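You operate a simulated robot arm through the tools that you are given. There is no shell and no other tool.

You are at the controls of a simulated robot arm. One attempt, no reset.

TASK
Shut the gate, strip the magnet drawer's filings into the tray, lock it again.
Fine: gate first; free the latch, drawer out till its tubes stand over the tray, then pull the red knob right out and push it home; the gate stays shut, the tray stays put.

The check looks at the end state, three seconds after you hand in, the way a careful person would. Anything else that was tipped, shoved, dropped, spilled or broken makes it a failure.

THE ROBOT
A 6-joint arm with a two-finger gripper, fixed in place. Base frame: the origin is at the foot of the arm, x ahead of it, y to its left, z up. Lengths are in mm, angles in rad, forces in N, time in s.
Its first joint turns from -2.897 to 2.897 rad. Payload 3.43 kg.
Tool frame: the origin (TCP) lies between the finger pads and is the grasp point; the fingertips stand 20 mm ahead of it; z points along the fingers, y is the line along which they close. Largest opening 190 mm; the body of the gripper starts 248 mm behind the TCP.
Orientation is that of the tool frame in the base frame, as a unit quaternion [w, x, y, z]. With the fingers straight down and closing along the base's y, the tool's x points along the base's -x, its y along +y and its z along -z.

THE INTERFACE
- The arm moves only by the tool apply_moves. Its argument "motion" is a list of rows, each a list of 7 numbers: the turn, a rotation vector about the base's x, y, z in rad, then the shift along the base's x, y, z in mm, then the gripper command, from -1 (shut) to 1 (fully open), values between in proportion. In form: [[wx, wy, wz, dx, dy, dz, fingers], ...]. A call has 1 to 20 rows; each row shifts and turns the commanded pose from where the row before left it. Rows are played at 5 a second. More than 50 mm and 0.15 rad between two rows, or a gripper value outside its range, and nothing of the call is played. A pose out of reach is approached as far as the arm can. The call stops where the force on the tool passes 90 N (or 10 N more than at its start, if that is more) or the arm is blocked; 0.2 s more then pass. Each finger travels about 45 mm/s and halts on what it meets, pressing with about 39 N; the grip force reading is that of the motor and also rises with nothing between the fingers. The clock runs only during rows and for 0.2 s after the last one: add rows that do not move to give the fingers time. It gives the time, the measured TCP pose, the force on the tool (base axes), the opening and the grip force at its end, in the units of the frame above (readings bear some noise), with the torque about the TCP (base axes, N m) and any sound that the robot's microphone picked up.
- Cameras (640 x 400 px; columns grow to the right, rows downward): "scene" is fixed at [55.8, -635.1, 1767.6]; the picture's right is [0.87, -0.50, 0.00], its down [-0.21, -0.37, -0.91] and it looks along [0.45, 0.79, -0.42] (base axes); focal length 312 px, centre (320, 200). "wrist" rides on the gripper at [70, -8, -288] in the tool frame; the picture's right is [0.12, 0.99, 0.00], its down [-0.96, 0.11, -0.25] and it looks along [-0.25, 0.03, 0.97] (tool axes); focal length 261 px, centre (320, 200). There is no depth. A picture from a camera that has moved, and an enlarged one, comes with that camera's place and axes in the base frame and with its lens. The place of the scene camera against the robot may be out by one fixed shift of up to 18 mm in any direction.
- get_image(camera): a new picture of that camera. It takes no simulated time.
- slide_trunk(by): slides the trunk up (or, below 0, down) by that many mm; the arm rides with it, the base frame stays. It gives what a move gives, with no picture.
- inspect(camera, box): a new picture of the part [left, top, right, bottom] of that camera's present view, enlarged. It takes no simulated time.
- close_job(): hands the job in; it is judged then, once.

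Places have to be worked out from the pictures, the camera data and where the tool is seen. Open the gripper and draw the arm clear of the work before you hand the job in, unless the task says otherwise.

The tools are called after "Request:" as a command line: name --pt "numbers of a row" for each row, then --argument value for the rest, lists and objects as JSON in quotes. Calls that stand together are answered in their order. apply_moves: Moves the arm, as the interface text tells. Its arguments: {"type":"object","properties":{"motion":{"type":"array","items":{"type":"array","items":{"type":"number"}}}},"required":["motion"]} The other tools are called the same way: slide_trunk (by) slides the trunk up or down; get_image (camera) takes a picture; inspect (camera, box) takes an enlarged picture of a part of a camera's view; close_job () hands the job in.

At the start:

```text
t: 0.0
eef_pos: [387.5, 606.7, 1332.2]
tcp_rot: [0.0, 0.0, 1.0, 0.0]
wrist_force: [0.7, -0.6, -0.3]
moment: [0.0, 0.0, -0.01]
grip_width: 190.1
grip_force: 0.1
trunk travel left (down, up): [-201.0, 39.0]
```

scene: 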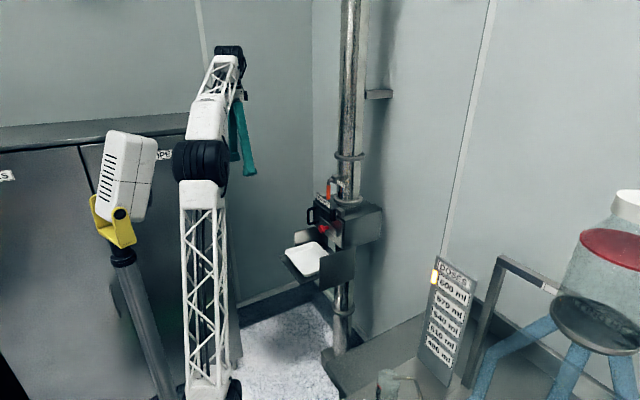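
wrist: 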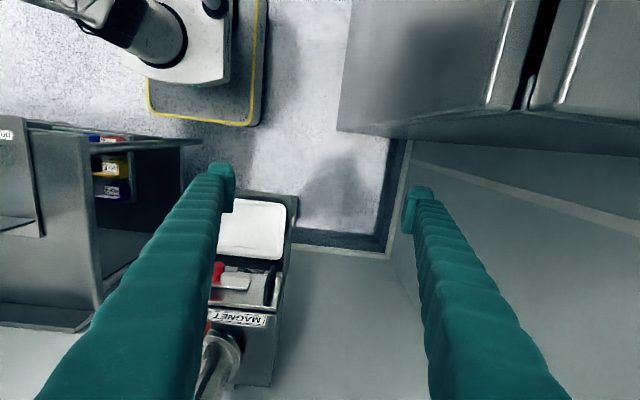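

I'll start by enlarging the area around the magnet housing in both views to learn the layout.

Request:
inspect --camera "scene" --box '[270, 160, 400, 300]'

Request:
inspect --camera "wrist" --box '[180, 180, 320, 400]'

Request:
inspect --camera "scene" --box '[280, 0, 440, 200]'

```text
2.86 times, centred on (335, 230) of scene
camera zoom: at [55.8, -635.1, 1767.6], right [0.87, -0.5, 0.0], down [-0.21, -0.37, -0.91], along [0.45, 0.79, -0.42], focal length 892 px, centre (277, 114)
```

zoom: 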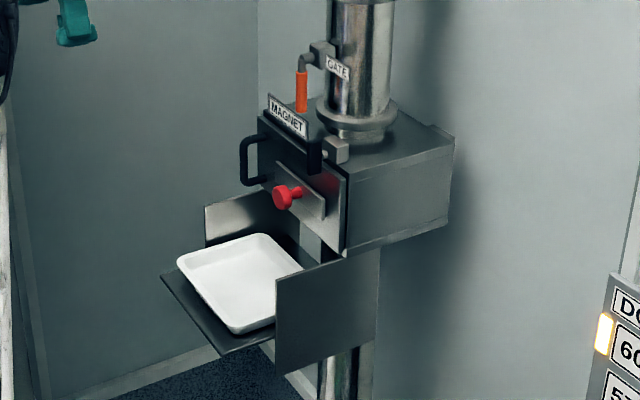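

```text
1.82 times, centred on (250, 290) of wrist
camera zoom: at [318.5, 597.5, 1622.2], right [-0.12, 0.99, 0.0], down [0.96, 0.11, 0.25], along [0.25, 0.03, -0.97], focal length 474 px, centre (447, 36)
```

zoom: 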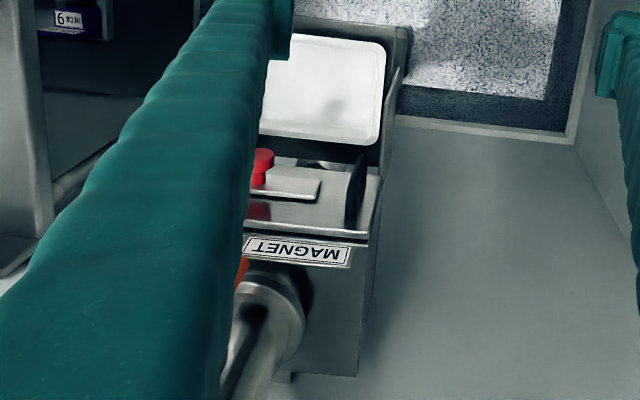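

```text
2.00 times, centred on (360, 100) of scene
camera zoom: at [55.8, -635.1, 1767.6], right [0.87, -0.5, 0.0], down [-0.21, -0.37, -0.91], along [0.45, 0.79, -0.42], focal length 624 px, centre (240, 400)
```

zoom: 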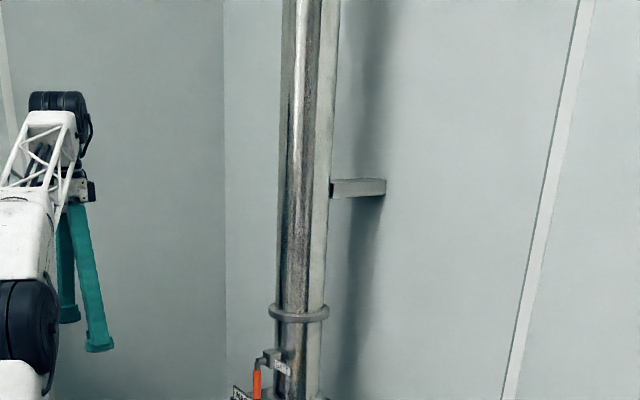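

The magnet housing faces −x; by triangulation the red knob is near (657, 401, 1073), with the tray on a shelf in front of and below it. I move the open gripper across in −y so that the wrist camera looks straight at the housing.

Request:
apply_moves --pt "0 0 0 0 -40 0 1" --pt "0 0 0 0 -40 0 1" --pt "0 0 0 0 -40 0 1" --pt "0 0 0 0 -40 0 1" --pt "0 0 0 0 -40 0 1"

Request:
get_image --camera "wrist"

Request:
get_image --camera "scene"

```text
t: 1.2
eef_pos: [388.9, 405.2, 1333.0]
tcp_rot: [0.0, 0.0, 1.0, 0.0]
wrist_force: [0.7, 0.6, -0.7]
moment: [-0.2, -0.01, 0.03]
grip_width: 190.2
grip_force: 0.0
trunk travel left (down, up): [-201.0, 39.0]
```

```text
taken
camera wrist: at [319.7, 396.7, 1622.4], right [-0.12, 0.99, 0.0], down [0.96, 0.11, 0.25], along [0.25, 0.03, -0.97], focal length 261 px, centre (320, 200)
```

wrist: 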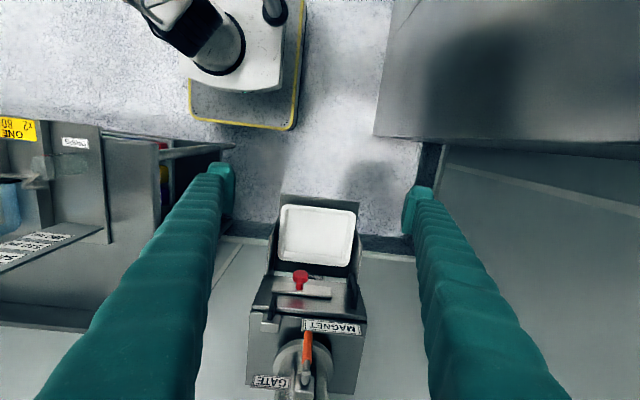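

```text
taken
```

scene: 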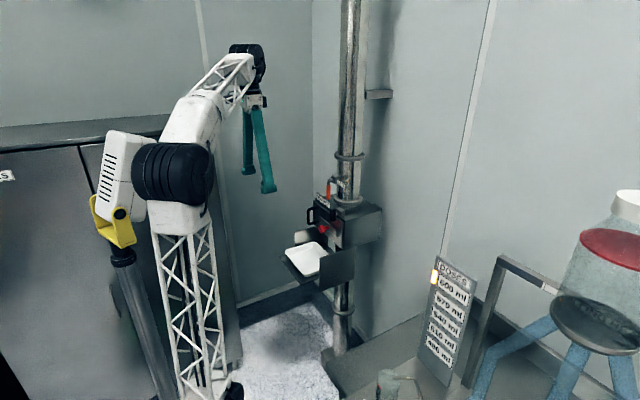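

Request:
inspect --camera "wrist" --box '[230, 190, 390, 400]'

Request:
inspect --camera "wrist" --box '[240, 300, 380, 400]'

Request:
inspect --camera "scene" --box '[300, 165, 370, 225]'

```text
1.90 times, centred on (310, 295) of wrist
camera zoom: at [319.7, 396.7, 1622.4], right [-0.12, 0.99, 0.0], down [0.96, 0.11, 0.25], along [0.25, 0.03, -0.97], focal length 496 px, centre (339, 19)
```

zoom: 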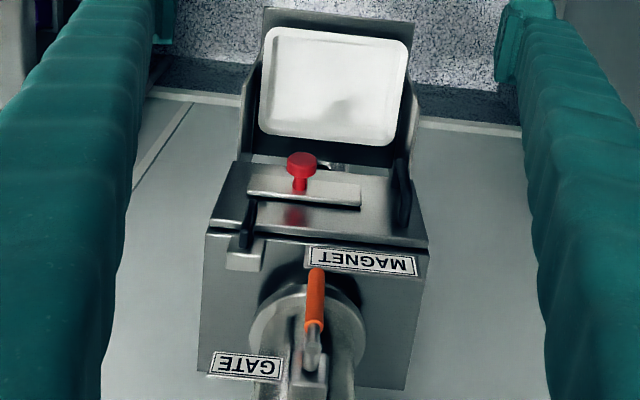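

```text
4.00 times, centred on (310, 350) of wrist
camera zoom: at [319.7, 396.7, 1622.4], right [-0.12, 0.99, 0.0], down [0.96, 0.11, 0.25], along [0.25, 0.03, -0.97], focal length 1043 px, centre (360, -400)
```

zoom: 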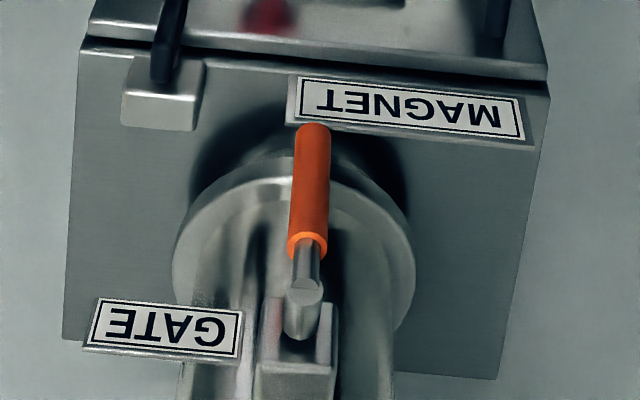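

```text
6.67 times, centred on (335, 195) of scene
camera zoom: at [55.8, -635.1, 1767.6], right [0.87, -0.5, 0.0], down [-0.21, -0.37, -0.91], along [0.45, 0.79, -0.42], focal length 2080 px, centre (220, 233)
```

zoom: 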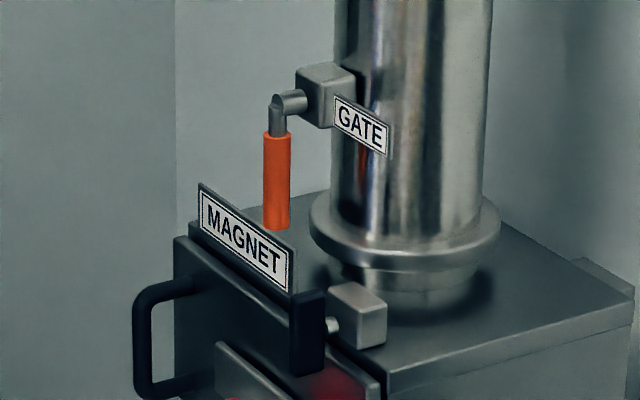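

The gate lever (orange) hangs straight down from a shaft along x, pivot near (699, 417, 1281); the latch is a black bar turned down over the −y side of the drawer front, and the D-handle is on the +y side. I pitch the tool 45° forward from a standoff to get a closer frontal look.

Request:
apply_moves --pt "0 -0.131 0 22 0 -18 1" --pt "0 -0.131 0 22 0 -18 1" --pt "0 -0.131 0 22 0 -18 1" --pt "0 -0.131 0 22 0 -18 1" --pt "0 -0.131 0 22 0 -18 1" --pt "0 -0.131 0 21 0 -18 1"

Request:
get_image --camera "wrist"

Request:
get_image --camera "scene"

```text
t: 2.6
eef_pos: [518.9, 404.8, 1225.4]
tcp_rot: [0.384, -0.001, 0.923, 0.001]
wrist_force: [0.3, -1.0, -0.4]
moment: [0.02, 0.02, -0.02]
grip_width: 190.2
grip_force: 0.1
trunk travel left (down, up): [-201.0, 39.0]
```

```text
taken
camera wrist: at [267.1, 395.3, 1380.0], right [-0.08, 0.99, -0.08], down [0.5, 0.11, 0.86], along [0.86, 0.03, -0.51], focal length 261 px, centre (320, 200)
```

wrist: 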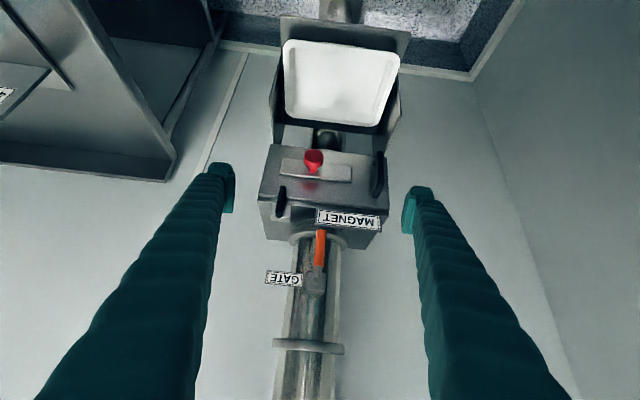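

```text
taken
```

scene: 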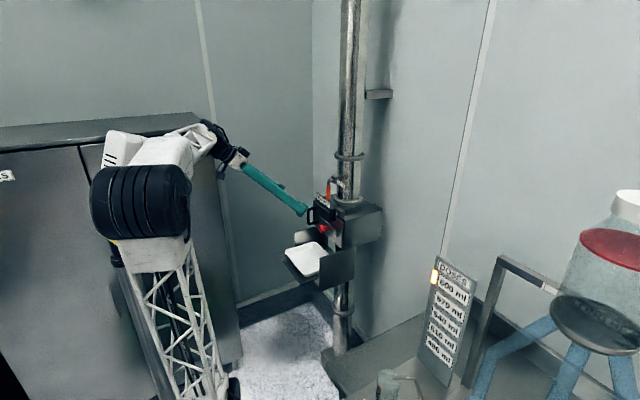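

The box on the pole sits near (−10, 200, 1490), so I must keep the wrist well forward of it. I enlarge the wrist view to study the lever, latch and drawer front.

Request:
inspect --camera "wrist" --box '[240, 130, 410, 240]'

Request:
inspect --camera "wrist" --box '[250, 215, 390, 305]'

Request:
inspect --camera "scene" --box '[290, 160, 400, 230]'

Request:
inspect --camera "scene" --box '[70, 90, 260, 270]'

```text
3.64 times, centred on (325, 185) of wrist
camera zoom: at [267.1, 395.3, 1380.0], right [-0.08, 0.99, -0.08], down [0.5, 0.11, 0.86], along [0.86, 0.03, -0.51], focal length 948 px, centre (302, 254)
```

zoom: 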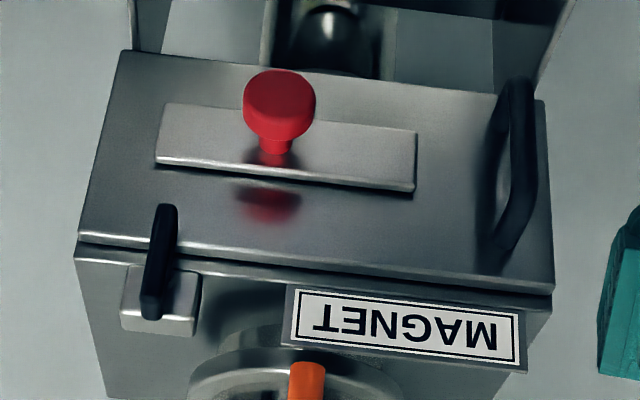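

```text
4.44 times, centred on (320, 260) of wrist
camera zoom: at [267.1, 395.3, 1380.0], right [-0.08, 0.99, -0.08], down [0.5, 0.11, 0.86], along [0.86, 0.03, -0.51], focal length 1158 px, centre (320, -67)
```

zoom: 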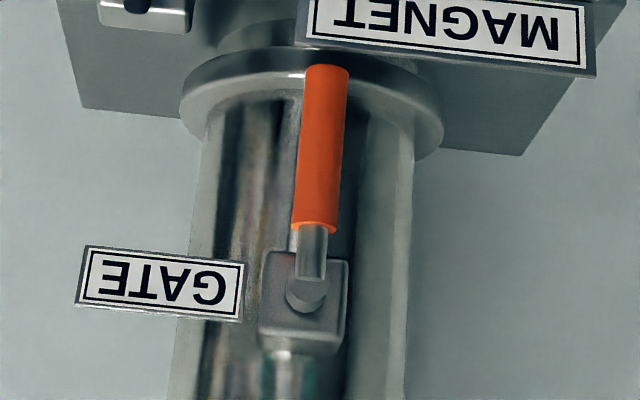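

```text
5.71 times, centred on (345, 195) of scene
camera zoom: at [55.8, -635.1, 1767.6], right [0.87, -0.5, 0.0], down [-0.21, -0.37, -0.91], along [0.45, 0.79, -0.42], focal length 1783 px, centre (177, 229)
```

zoom: 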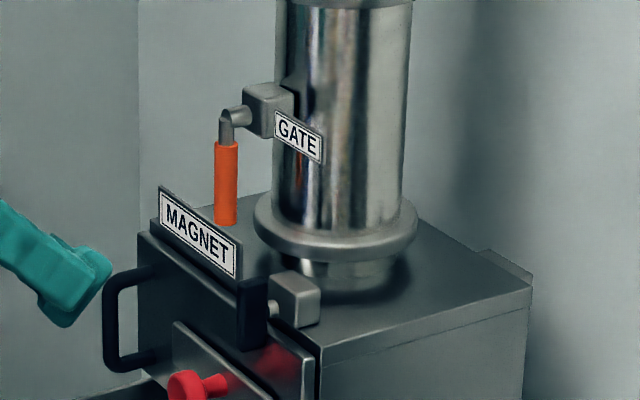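

```text
2.22 times, centred on (165, 180) of scene
camera zoom: at [55.8, -635.1, 1767.6], right [0.87, -0.5, 0.0], down [-0.21, -0.37, -0.91], along [0.45, 0.79, -0.42], focal length 694 px, centre (664, 244)
```

zoom: 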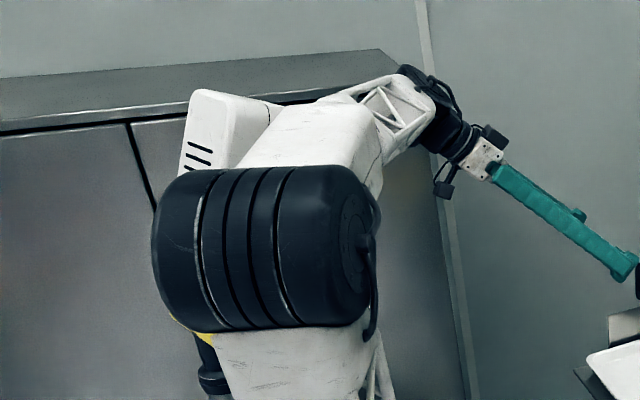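

The lever pivot works out at about (701, 418, 1278) with its grip end at z≈1189, and the latch bar at about (700, 337, 1107–1172). I now pitch the tool level (+x) at a standoff with the fingers partly closed to look at both frontally.

Request:
apply_moves --pt "0 -0.131 0 12 2 0 0.6" --pt "0 -0.131 0 12 2 0 0.2" --pt "0 -0.131 0 12 2 0 -0.1" --pt "0 -0.131 0 12 2 0 -0.3" --pt "0 -0.131 0 12 2 0 -0.368" --pt "0 -0.131 0 12 2 0 -0.368" --pt "0 0 0 0 0 0 -0.368" --pt "0 0 0 0 0 0 -0.368"

Request:
get_image --camera "wrist"

Request:
get_image --camera "scene"

```text
t: 4.4
eef_pos: [589.6, 418.3, 1225.0]
tcp_rot: [0.708, 0.0, 0.706, 0.0]
wrist_force: [0.5, 0.3, 0.2]
moment: [0.01, -0.02, 0.01]
grip_width: 59.9
grip_force: 0.0
trunk travel left (down, up): [-201.0, 39.0]
```

```text
taken
camera wrist: at [303.7, 409.5, 1154.6], right [0.0, 0.99, -0.12], down [-0.25, 0.12, 0.96], along [0.97, 0.03, 0.25], focal length 261 px, centre (320, 200)
```

wrist: 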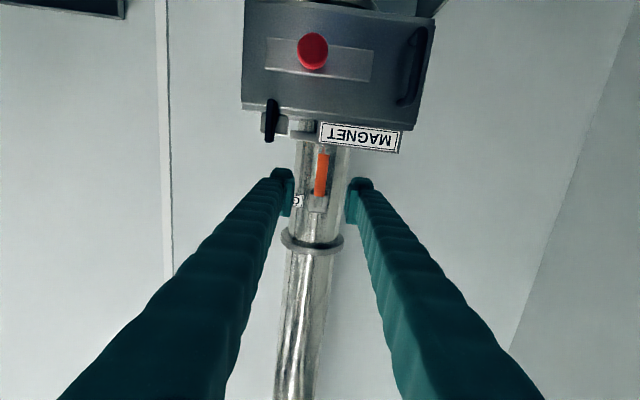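

```text
taken
```

scene: 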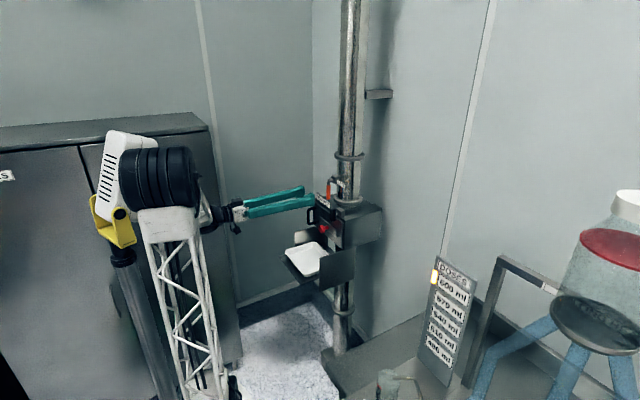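

Request:
inspect --camera "wrist" --box '[230, 0, 450, 140]'

Request:
inspect --camera "wrist" --box '[255, 90, 415, 250]'

```text
2.86 times, centred on (340, 70) of wrist
camera zoom: at [303.7, 409.5, 1154.6], right [0.0, 0.99, -0.12], down [-0.25, 0.12, 0.96], along [0.97, 0.03, 0.25], focal length 745 px, centre (263, 571)
```

zoom: 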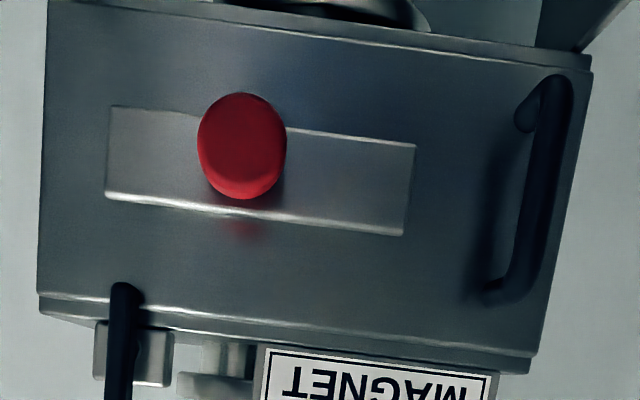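

```text
2.50 times, centred on (335, 170) of wrist
camera zoom: at [303.7, 409.5, 1154.6], right [0.0, 0.99, -0.12], down [-0.25, 0.12, 0.96], along [0.97, 0.03, 0.25], focal length 652 px, centre (282, 275)
```

zoom: 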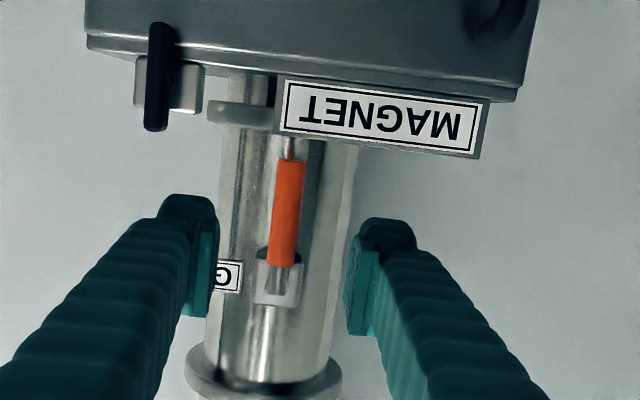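

I zoom in tightly on the latch and the lever from both cameras to find pivots and stops.

Request:
inspect --camera "scene" --box '[325, 200, 350, 225]'

Request:
inspect --camera "wrist" --box '[250, 90, 310, 145]'

Request:
inspect --camera "scene" --box '[318, 168, 352, 202]'

Request:
inspect --camera "wrist" --box '[300, 140, 345, 225]'

```text
16.00 times, centred on (338, 212) of scene
camera zoom: at [55.8, -635.1, 1767.6], right [0.87, -0.5, 0.0], down [-0.21, -0.37, -0.91], along [0.45, 0.79, -0.42], focal length 4993 px, centre (40, 0)
```

zoom: 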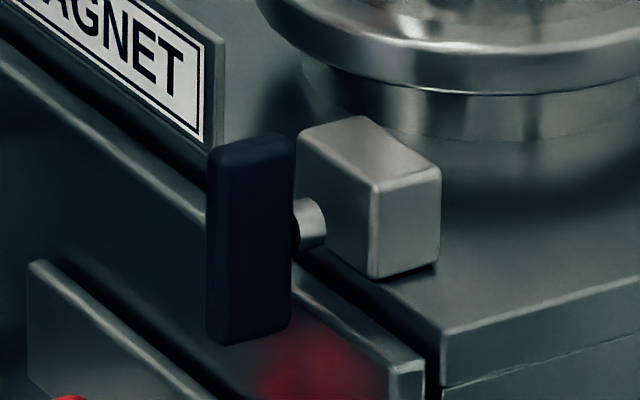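

```text
7.27 times, centred on (280, 118) of wrist
camera zoom: at [303.7, 409.5, 1154.6], right [0.0, 0.99, -0.12], down [-0.25, 0.12, 0.96], along [0.97, 0.03, 0.25], focal length 1896 px, centre (611, 800)
```

zoom: 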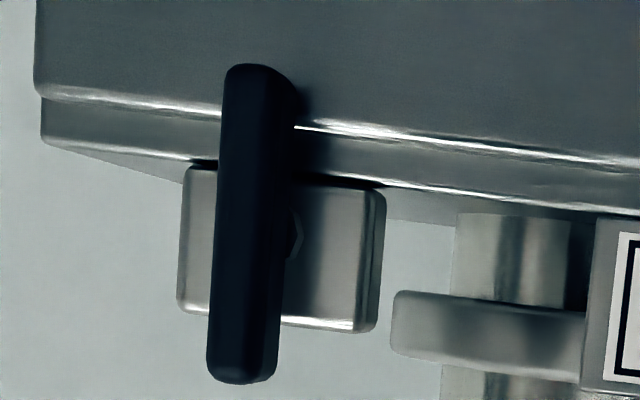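

```text
11.76 times, centred on (335, 185) of scene
camera zoom: at [55.8, -635.1, 1767.6], right [0.87, -0.5, 0.0], down [-0.21, -0.37, -0.91], along [0.45, 0.79, -0.42], focal length 3671 px, centre (144, 376)
```

zoom: 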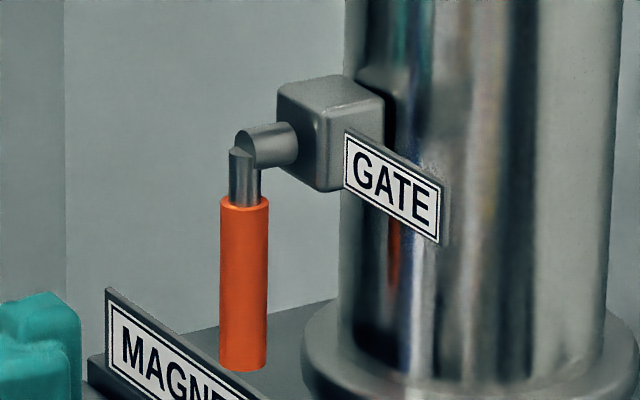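

```text
4.71 times, centred on (322, 182) of wrist
camera zoom: at [303.7, 409.5, 1154.6], right [0.0, 0.99, -0.12], down [-0.25, 0.12, 0.96], along [0.97, 0.03, 0.25], focal length 1227 px, centre (308, 282)
```

zoom: 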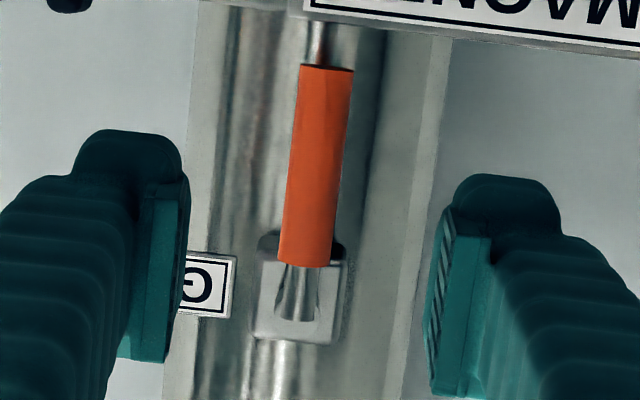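

The lever pivots on a shaft along x and the latch bar turns on a shaft near its middle, also along x. I advance the half-open fingers so they straddle the orange lever without touching it (fingertips to x≈710).

Request:
apply_moves --pt "0 0 0 25 0 0 -0.368" --pt "0 0 0 25 0 0 -0.368" --pt "0 0 0 25 0 0 -0.368" --pt "0 0 0 15 0 0 -0.368" --pt "0 0 0 10 0 -2 -0.368" --pt "0 0 0 0 0 0 -0.368"

Request:
inspect --camera "wrist" --box '[240, 80, 400, 240]'

Request:
inspect --camera "scene" --box '[290, 160, 370, 225]'

```text
t: 5.8
eef_pos: [692.4, 419.0, 1224.3]
tcp_rot: [0.708, 0.0, 0.706, 0.0]
wrist_force: [-0.8, -0.1, -0.7]
moment: [0.01, -0.01, 0.03]
grip_width: 59.9
grip_force: 0.1
trunk travel left (down, up): [-201.0, 39.0]
```

```text
2.50 times, centred on (320, 160) of wrist
camera zoom: at [404.8, 409.6, 1153.8], right [0.0, 0.99, -0.12], down [-0.25, 0.12, 0.96], along [0.97, 0.03, 0.25], focal length 652 px, centre (320, 300)
```

zoom: 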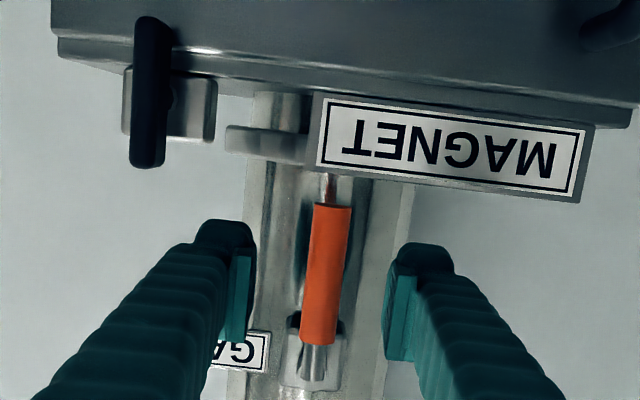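

```text
6.15 times, centred on (330, 192) of scene
camera zoom: at [55.8, -635.1, 1767.6], right [0.87, -0.5, 0.0], down [-0.21, -0.37, -0.91], along [0.45, 0.79, -0.42], focal length 1920 px, centre (258, 246)
```

zoom: 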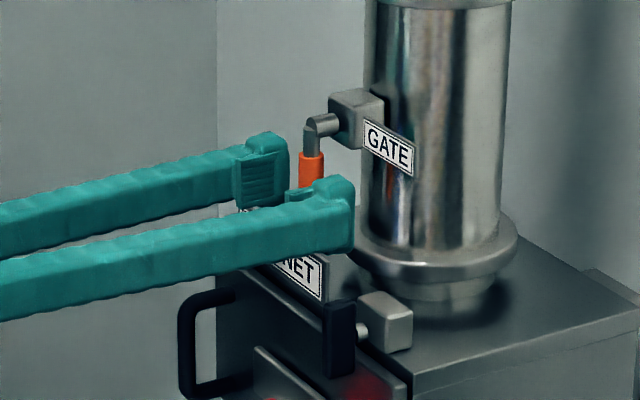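

The fingers straddle the lever with the shaft roughly centred. I narrow them to a loose fork of about 28 mm and then nudge toward +y to feel whether the lever yields that way.

Request:
apply_moves --pt "0 0 0 0 0 0 -0.705" --pt "0 0 0 0 0 0 -0.705" --pt "0 0 0 0 0 0 -0.705" --pt "0 0 0 0 3 0 -0.705" --pt "0 0 0 0 3 0 -0.705" --pt "0 0 0 0 0 0 -0.705"

Request:
inspect --camera "wrist" --box '[240, 80, 400, 240]'

```text
t: 7.2
eef_pos: [690.3, 425.2, 1224.3]
tcp_rot: [0.708, 0.0, 0.707, 0.0]
wrist_force: [-0.1, -1.0, -0.3]
moment: [-0.04, 0.0, 0.03]
grip_width: 28.0
grip_force: 0.1
trunk travel left (down, up): [-201.0, 39.0]
```

```text
2.50 times, centred on (320, 160) of wrist
camera zoom: at [404.4, 415.8, 1153.6], right [0.0, 0.99, -0.12], down [-0.25, 0.12, 0.96], along [0.97, 0.03, 0.25], focal length 652 px, centre (320, 300)
```

zoom: 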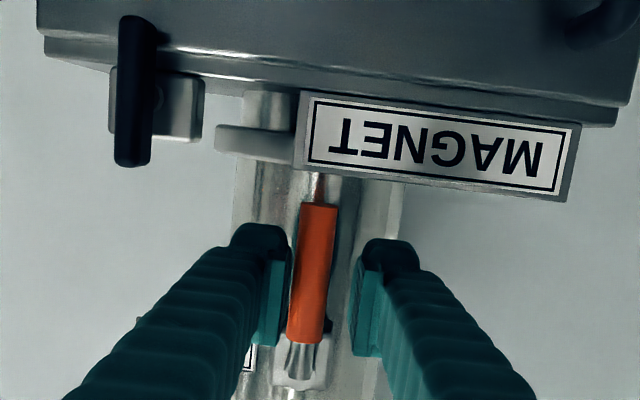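

Left finger is now nearly touching the lever's −y side. I push +y in small steps and watch the force.

Request:
apply_moves --pt "0 0 0 0 3 0 -0.705" --pt "0 0 0 0 3 0 -0.705" --pt "0 0 0 0 2 0 -0.705"

Request:
inspect --camera "wrist" --box '[240, 80, 400, 240]'

```text
t: 8.0
eef_pos: [691.1, 433.1, 1224.1]
tcp_rot: [0.708, 0.0, 0.706, 0.0]
wrist_force: [-0.6, -1.9, -1.0]
moment: [0.02, 0.0, -0.03]
grip_width: 29.2
grip_force: 1.0
trunk travel left (down, up): [-201.0, 39.0]
```

```text
2.50 times, centred on (320, 160) of wrist
camera zoom: at [404.5, 423.6, 1153.8], right [0.0, 0.99, -0.12], down [-0.25, 0.12, 0.96], along [0.97, 0.03, 0.25], focal length 652 px, centre (320, 300)
```

zoom: 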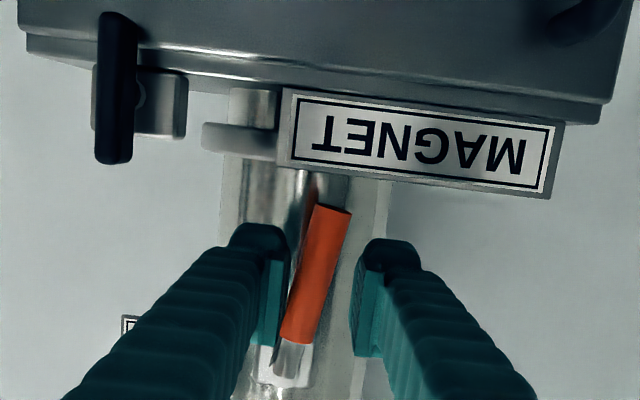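

The lever yields toward +y with only ~2 N, so that is the closing direction. I roll the loose fork with the lever along its arc about (y 418.5, z 1277).

Request:
apply_moves --pt "0.15 0 0 0 0 0 -0.705" --pt "0.15 0 0 0 1.1 2.3 -0.705" --pt "0.15 0 0 0 7.3 2.9 -0.705" --pt "0.15 0 0 0 6.9 4.0 -0.705" --pt "0.15 0 0 0 6.2 4.9 -0.705"

Request:
get_image --camera "wrist"

Request:
inspect --camera "scene" --box '[280, 150, 380, 225]'

```text
t: 9.2
eef_pos: [685.9, 456.1, 1252.7]
tcp_rot: [0.656, 0.258, 0.662, 0.253]
wrist_force: [-5.0, -2.7, -2.6]
moment: [0.05, 0.14, -0.27]
grip_width: 29.9
grip_force: 2.1
out of reach, approached as far as the arm can: row 5
trunk travel left (down, up): [-201.0, 39.0]
```

```text
taken
camera wrist: at [400.3, 498.8, 1198.9], right [0.01, 0.81, 0.58], down [-0.24, -0.56, 0.79], along [0.97, -0.15, 0.19], focal length 261 px, centre (320, 200)
```

wrist: 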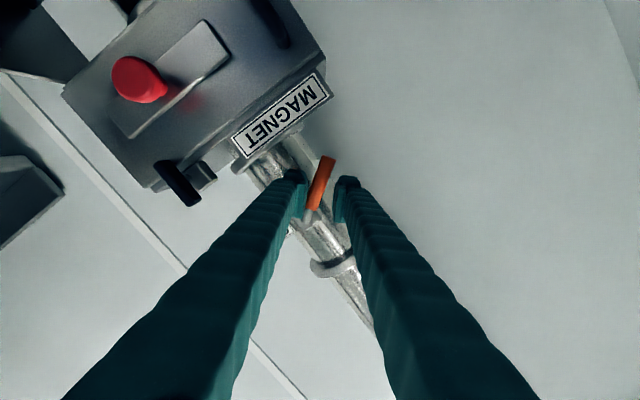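

```text
5.33 times, centred on (330, 188) of scene
camera zoom: at [55.8, -635.1, 1767.6], right [0.87, -0.5, 0.0], down [-0.21, -0.37, -0.91], along [0.45, 0.79, -0.42], focal length 1664 px, centre (267, 267)
```

zoom: 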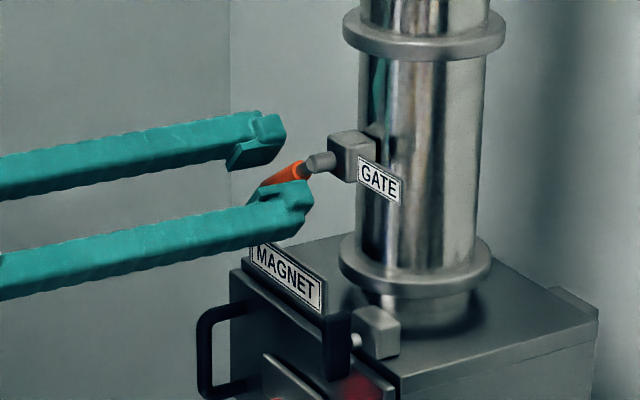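

The roll ran into an arm limit at ~43°, but the lever is already about 60° over. I back the fork straight out in −x and check that the lever stays, before finishing with a push from below.

Request:
apply_moves --pt "0 0 0 -15 0 0 -0.705" --pt "0 0 0 -20 0 0 -0.705" --pt "0 0 0 -25 0 0 -0.705"

Request:
get_image --camera "wrist"

Request:
get_image --camera "scene"

Request:
inspect --camera "scene" --box '[280, 150, 380, 225]'

```text
t: 10.0
eef_pos: [629.2, 457.4, 1253.5]
tcp_rot: [0.658, 0.259, 0.658, 0.258]
wrist_force: [-0.1, -0.9, 1.0]
moment: [-0.02, -0.04, -0.01]
grip_width: 28.1
grip_force: 0.0
trunk travel left (down, up): [-201.0, 39.0]
```

```text
taken
camera wrist: at [342.4, 499.2, 1196.9], right [0.0, 0.81, 0.59], down [-0.25, -0.57, 0.78], along [0.97, -0.15, 0.2], focal length 261 px, centre (320, 200)
```

wrist: 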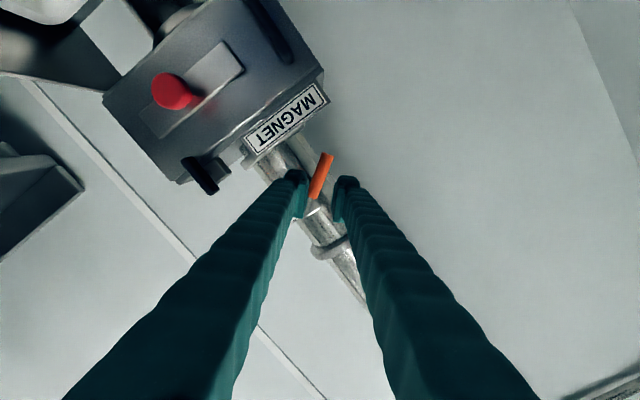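

```text
taken
```

scene: 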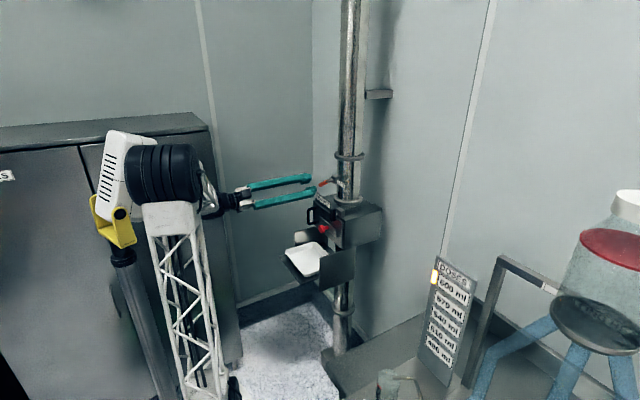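

```text
5.33 times, centred on (330, 188) of scene
camera zoom: at [55.8, -635.1, 1767.6], right [0.87, -0.5, 0.0], down [-0.21, -0.37, -0.91], along [0.45, 0.79, -0.42], focal length 1664 px, centre (267, 267)
```

zoom: 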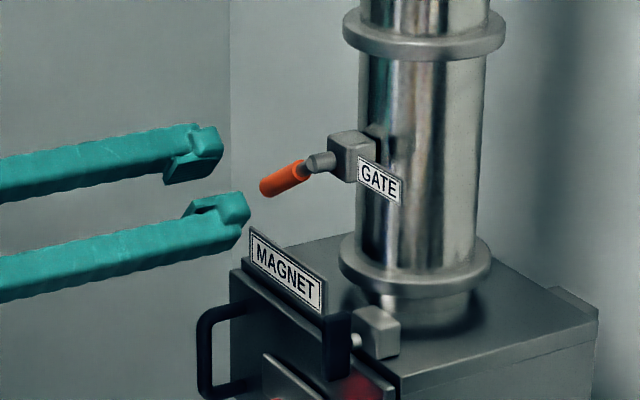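

The lever holds at roughly 55°. I undo the roll, close the fingers into a peg, and bring it below the lever at about (629, 446, 1205).

Request:
apply_moves --pt "-0.15 0 0 0 -2.3 -9.7 -1" --pt "-0.15 0 0 0 -2.3 -9.7 -1" --pt "-0.15 0 0 0 -2.3 -9.7 -1" --pt "-0.15 0 0 0 -2.3 -9.7 -1" --pt "-0.15 0 0 0 -2.3 -9.7 -1" --pt "0 0 0 0 0 0 -1"

Request:
inspect --camera "wrist" --box '[220, 60, 440, 240]'

Request:
inspect --camera "scene" --box '[280, 150, 380, 225]'

```text
t: 11.4
eef_pos: [630.0, 446.0, 1203.4]
tcp_rot: [0.708, -0.001, 0.706, -0.001]
wrist_force: [-0.5, 0.6, -0.1]
moment: [0.0, 0.02, -0.01]
grip_width: 0.0
grip_force: 33.9
trunk travel left (down, up): [-201.0, 39.0]
```

```text
2.22 times, centred on (330, 150) of wrist
camera zoom: at [343.4, 436.7, 1133.4], right [0.0, 0.99, -0.12], down [-0.25, 0.12, 0.96], along [0.97, 0.03, 0.25], focal length 579 px, centre (298, 311)
```

zoom: 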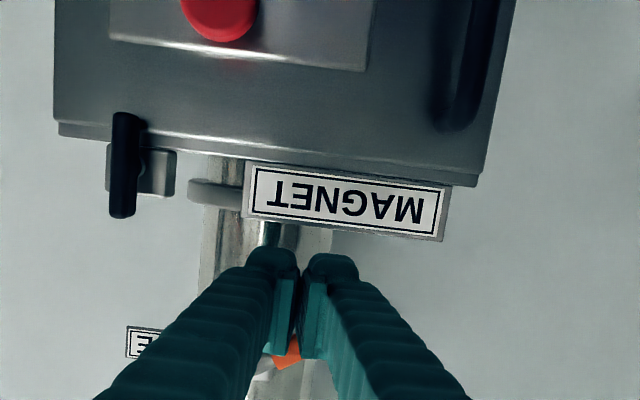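

```text
5.33 times, centred on (330, 188) of scene
camera zoom: at [55.8, -635.1, 1767.6], right [0.87, -0.5, 0.0], down [-0.21, -0.37, -0.91], along [0.45, 0.79, -0.42], focal length 1664 px, centre (267, 267)
```

zoom: 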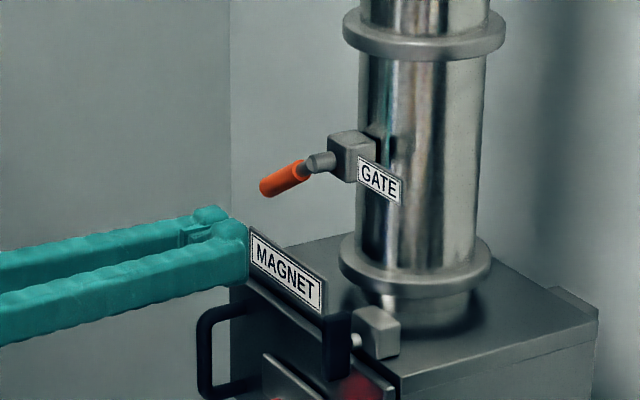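

The peg is beneath the lever and just above the MAGNET label. I slide it in (+x 56 mm), then push up in small steps to bring the lever level.

Request:
apply_moves --pt "0 0 0 20 0 1 -1" --pt "0 0 0 20 0 1 -1" --pt "0 0 0 16 0 0 -1" --pt "0 0 0 0 0 0 -1"

Request:
inspect --camera "wrist" --box '[220, 60, 440, 240]'

Request:
inspect --camera "scene" --box '[280, 150, 380, 225]'

```text
t: 12.4
eef_pos: [687.6, 444.9, 1205.8]
tcp_rot: [0.708, 0.001, 0.707, -0.001]
wrist_force: [-0.2, 0.0, 0.5]
moment: [0.0, 0.03, -0.03]
grip_width: 0.0
grip_force: 34.2
trunk travel left (down, up): [-201.0, 39.0]
```

```text
2.22 times, centred on (330, 150) of wrist
camera zoom: at [400.5, 436.3, 1135.6], right [0.0, 0.99, -0.12], down [-0.25, 0.12, 0.96], along [0.97, 0.03, 0.25], focal length 579 px, centre (298, 311)
```

zoom: 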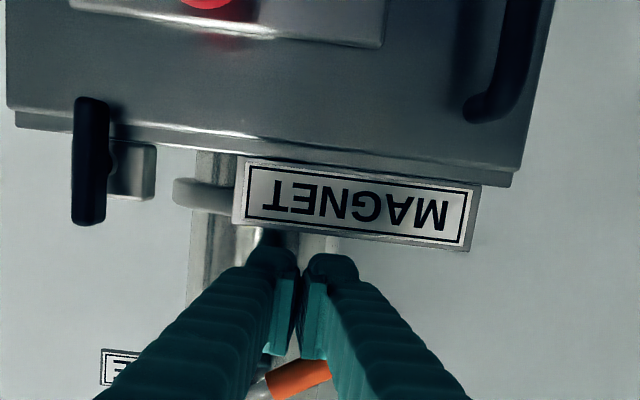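

```text
5.33 times, centred on (330, 188) of scene
camera zoom: at [55.8, -635.1, 1767.6], right [0.87, -0.5, 0.0], down [-0.21, -0.37, -0.91], along [0.45, 0.79, -0.42], focal length 1664 px, centre (267, 267)
```

zoom: 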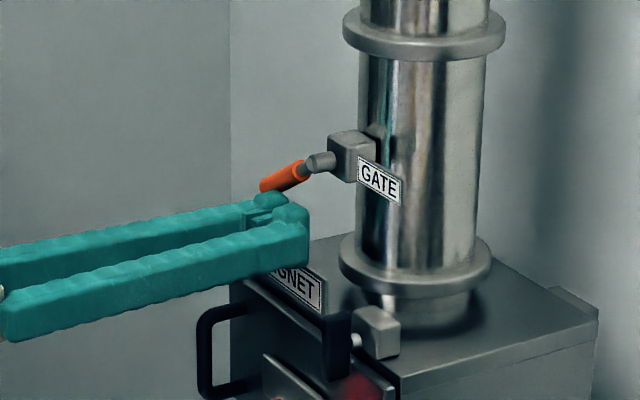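

Request:
apply_moves --pt "0 0 0 0 0 6 -1" --pt "0 0 0 0 0 6 -1" --pt "0 0 0 0 0 6 -1" --pt "0 0 0 0 0 6 -1" --pt "0 0 0 0 0 6 -1" --pt "0 0 0 0 0 5 -1"

Request:
inspect --camera "scene" --box '[280, 150, 380, 225]'

Request:
inspect --camera "wrist" --box '[220, 60, 440, 240]'

```text
t: 13.8
eef_pos: [685.5, 444.7, 1240.4]
tcp_rot: [0.707, 0.0, 0.707, 0.0]
wrist_force: [-2.3, 0.8, -2.7]
moment: [-0.02, -0.04, 0.08]
grip_width: 0.0
grip_force: 34.3
trunk travel left (down, up): [-201.0, 39.0]
```

```text
5.33 times, centred on (330, 188) of scene
camera zoom: at [55.8, -635.1, 1767.6], right [0.87, -0.5, 0.0], down [-0.21, -0.37, -0.91], along [0.45, 0.79, -0.42], focal length 1664 px, centre (267, 267)
```

zoom: 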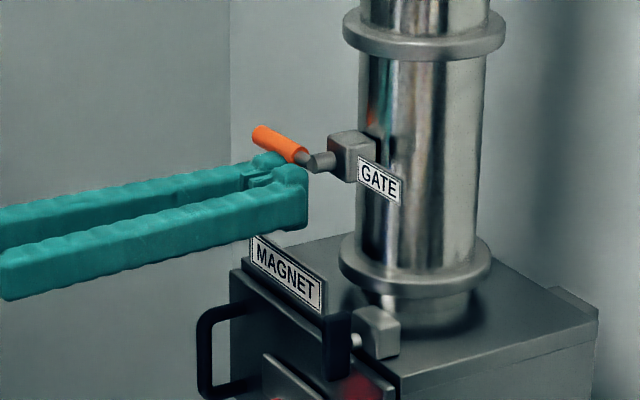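

```text
2.22 times, centred on (330, 150) of wrist
camera zoom: at [398.8, 436.0, 1170.5], right [0.0, 0.99, -0.12], down [-0.25, 0.12, 0.96], along [0.97, 0.03, 0.25], focal length 579 px, centre (298, 311)
```

zoom: 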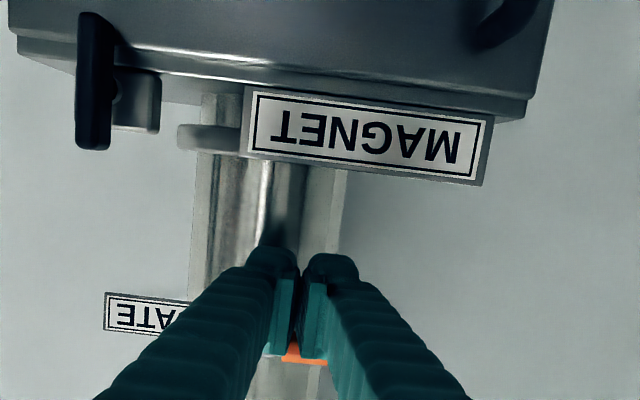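

The lever is at ~84°. I push up in 2 mm steps until the stop is felt.

Request:
apply_moves --pt "0 0 0 0 0 2 -1" --pt "0 0 0 0 0 2 -1" --pt "0 0 0 0 0 2 -1"

Request:
inspect --camera "scene" --box '[280, 150, 380, 225]'

```text
t: 14.6
eef_pos: [685.2, 444.5, 1243.1]
tcp_rot: [0.707, 0.0, 0.708, -0.001]
wrist_force: [-12.4, -4.3, -40.2]
moment: [-0.24, 0.34, 0.22]
grip_width: 0.2
grip_force: 33.9
trunk travel left (down, up): [-201.0, 39.0]
```

```text
5.33 times, centred on (330, 188) of scene
camera zoom: at [55.8, -635.1, 1767.6], right [0.87, -0.5, 0.0], down [-0.21, -0.37, -0.91], along [0.45, 0.79, -0.42], focal length 1664 px, centre (267, 267)
```

zoom: 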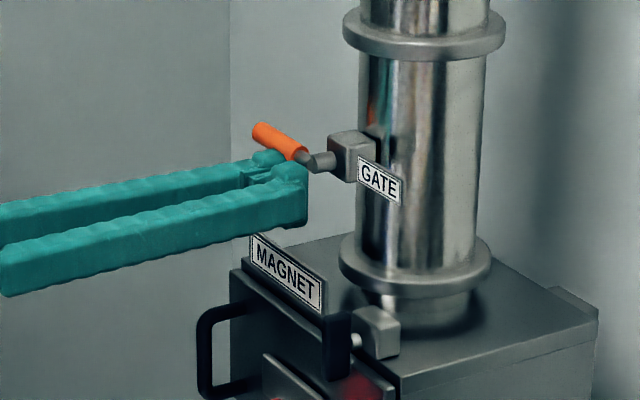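

Force jumped to ~40 N, which looks like the lever's stop. I check closely whether the lever is really level.

Request:
inspect --camera "scene" --box '[312, 165, 346, 195]'

Request:
get_image --camera "wrist"

```text
13.33 times, centred on (329, 180) of scene
camera zoom: at [55.8, -635.1, 1767.6], right [0.87, -0.5, 0.0], down [-0.21, -0.37, -0.91], along [0.45, 0.79, -0.42], focal length 4161 px, centre (200, 467)
```

zoom: 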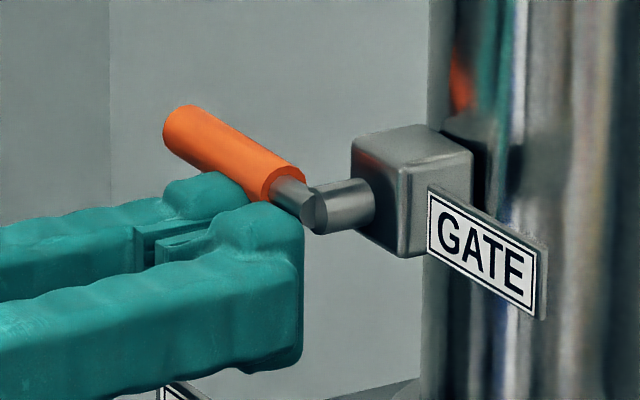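

```text
taken
camera wrist: at [398.4, 436.0, 1174.1], right [0.0, 0.99, -0.12], down [-0.25, 0.12, 0.96], along [0.97, 0.03, 0.24], focal length 261 px, centre (320, 200)
```

wrist: 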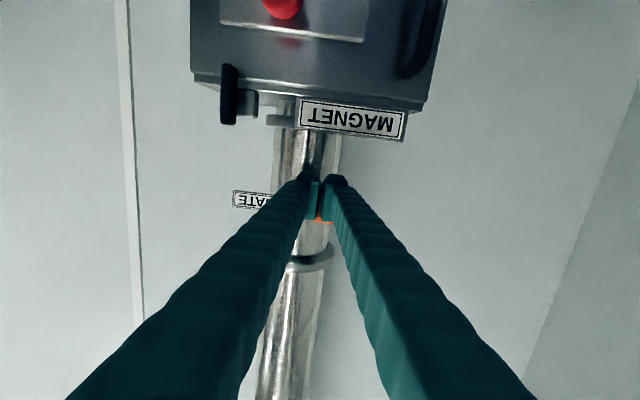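

The orange lever now runs parallel to the GATE label edges, i.e. level, and it is against its stop. I ease off, back out, and move the fingers (40 mm fork) in front of the latch bar at about y 338, z 1128.

Request:
apply_moves --pt "0 0 0 0 0 -3 -1" --pt "0 0 0 0 0 -5 -1" --pt "0 0 0 -25 0 -3 -1" --pt "0 0 0 -30 0 -4 -1" --pt "0 0 0 -20 -10 -10 -1" --pt "0 0 0 0 -24 -24 -0.579" --pt "0 0 0 0 -24 -24 -0.579" --pt "0 0 0 0 -24 -24 -0.579" --pt "0 0 0 0 -24 -21 -0.579" --pt "0 0 0 0 0 0 -0.579"

Request:
get_image --camera "wrist"

Request:
inspect --camera "scene" --box '[280, 150, 380, 225]'

```text
t: 16.8
eef_pos: [609.9, 342.8, 1130.8]
tcp_rot: [0.707, 0.002, 0.708, -0.002]
wrist_force: [-0.7, 0.4, -0.3]
moment: [0.02, 0.02, 0.03]
grip_width: 39.9
grip_force: 0.0
out of reach, approached as far as the arm can: row 9
trunk travel left (down, up): [-201.0, 39.0]
```

```text
taken
camera wrist: at [323.0, 334.6, 1060.9], right [0.0, 0.99, -0.12], down [-0.25, 0.12, 0.96], along [0.97, 0.03, 0.24], focal length 261 px, centre (320, 200)
```

wrist: 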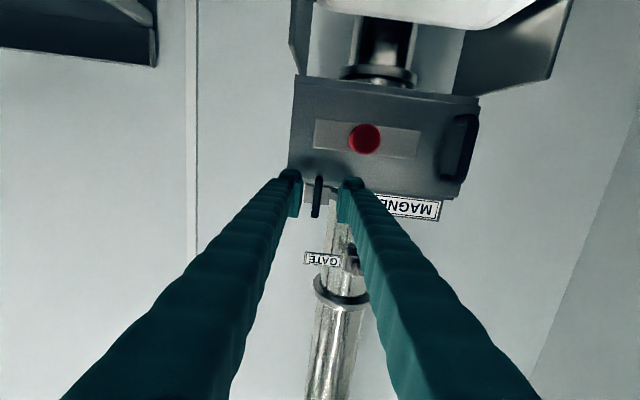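

```text
5.33 times, centred on (330, 188) of scene
camera zoom: at [55.8, -635.1, 1767.6], right [0.87, -0.5, 0.0], down [-0.21, -0.37, -0.91], along [0.45, 0.79, -0.42], focal length 1664 px, centre (267, 267)
```

zoom: 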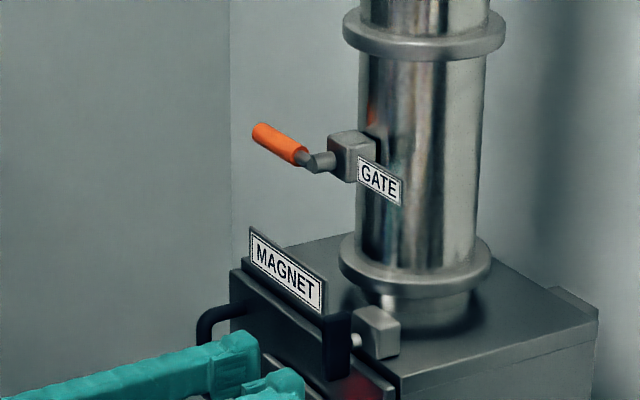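

The gate lever stayed level. The fork is near the arm's inner reach limit here, but moving forward eases that; I advance so the fork straddles the lower half of the latch bar.

Request:
apply_moves --pt "0 0 0 25 -1 0 -0.579" --pt "0 0 0 22 -1 -1 -0.579" --pt "0 0 0 18 -1 -2 -0.579" --pt "0 0 0 0 0 0 -0.579"

Request:
inspect --camera "wrist" --box '[250, 90, 410, 240]'

Request:
inspect --camera "scene" --box '[300, 180, 370, 240]'

```text
t: 17.8
eef_pos: [675.7, 335.7, 1130.1]
tcp_rot: [0.708, -0.001, 0.706, 0.001]
wrist_force: [-0.2, 0.1, 0.1]
moment: [-0.01, -0.02, 0.02]
grip_width: 39.7
grip_force: 0.2
trunk travel left (down, up): [-201.0, 39.0]
```

```text
2.67 times, centred on (330, 165) of wrist
camera zoom: at [389.5, 327.4, 1058.5], right [0.0, 0.99, -0.12], down [-0.25, 0.12, 0.96], along [0.97, 0.03, 0.25], focal length 695 px, centre (293, 293)
```

zoom: 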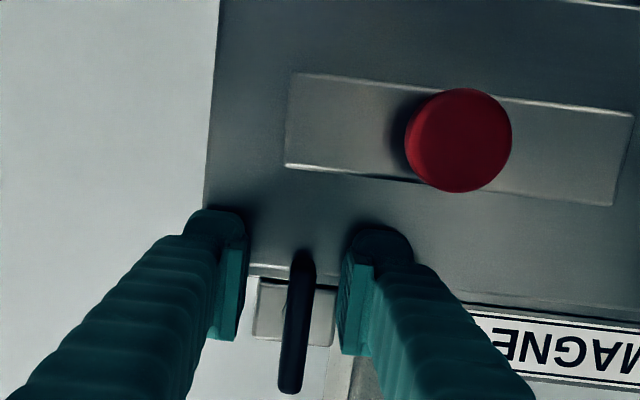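

```text
6.67 times, centred on (335, 210) of scene
camera zoom: at [55.8, -635.1, 1767.6], right [0.87, -0.5, 0.0], down [-0.21, -0.37, -0.91], along [0.45, 0.79, -0.42], focal length 2080 px, centre (220, 133)
```

zoom: 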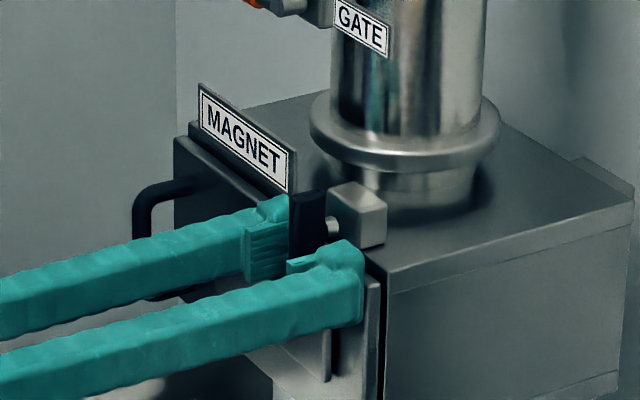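

The fork is around the bar's lower half with no contact. I nudge toward +y in small steps to feel which way the latch turns.

Request:
apply_moves --pt "0 0 0 0 5 0 -0.579" --pt "0 0 0 0 5 0 -0.579" --pt "0 0 0 0 3 0 -0.579" --pt "0 0 0 0 3 0 -0.579" --pt "0 0 0 0 2 0 -0.579"

Request:
inspect --camera "wrist" --box '[250, 90, 410, 240]'

```text
t: 19.0
eef_pos: [676.7, 355.5, 1128.0]
tcp_rot: [0.708, 0.001, 0.706, 0.0]
wrist_force: [-0.2, -0.7, -0.2]
moment: [-0.02, -0.01, -0.02]
grip_width: 40.8
grip_force: 0.7
trunk travel left (down, up): [-201.0, 39.0]
```

```text
2.67 times, centred on (330, 165) of wrist
camera zoom: at [389.2, 346.1, 1057.8], right [0.0, 0.99, -0.12], down [-0.25, 0.12, 0.96], along [0.97, 0.03, 0.25], focal length 695 px, centre (293, 293)
```

zoom: 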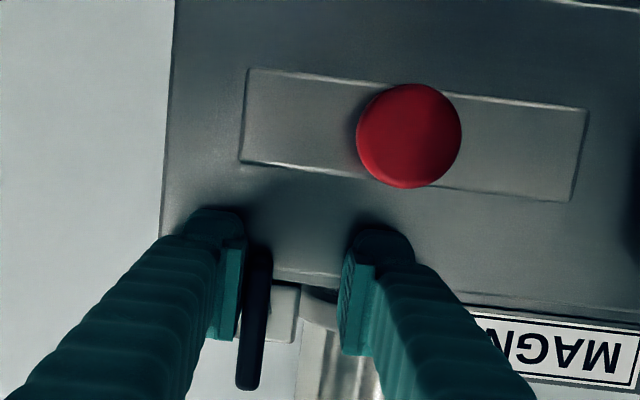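

Request:
apply_moves --pt "0 0 0 0 2 0 -0.579" --pt "0 0 0 0 2 0 -0.579" --pt "0 0 0 0 2 0 -0.579"

Request:
inspect --camera "wrist" --box '[250, 90, 410, 240]'

```text
t: 19.8
eef_pos: [675.1, 360.1, 1127.6]
tcp_rot: [0.708, 0.001, 0.707, 0.0]
wrist_force: [-3.3, -19.4, -3.7]
moment: [0.15, -0.15, -0.2]
grip_width: 50.9
grip_force: 9.5
trunk travel left (down, up): [-201.0, 39.0]
```

```text
2.67 times, centred on (330, 165) of wrist
camera zoom: at [389.6, 351.7, 1058.0], right [0.0, 0.99, -0.12], down [-0.25, 0.11, 0.96], along [0.97, 0.03, 0.25], focal length 695 px, centre (293, 293)
```

zoom: 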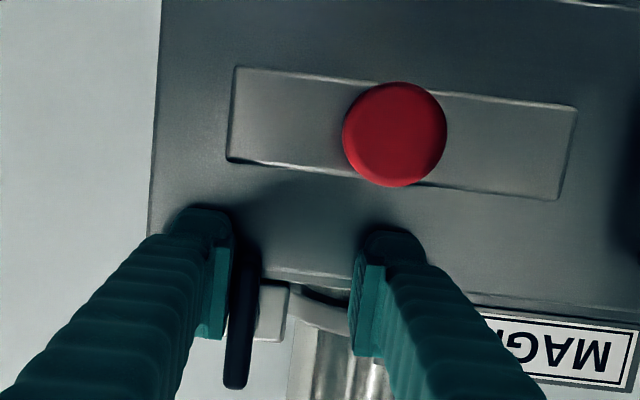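

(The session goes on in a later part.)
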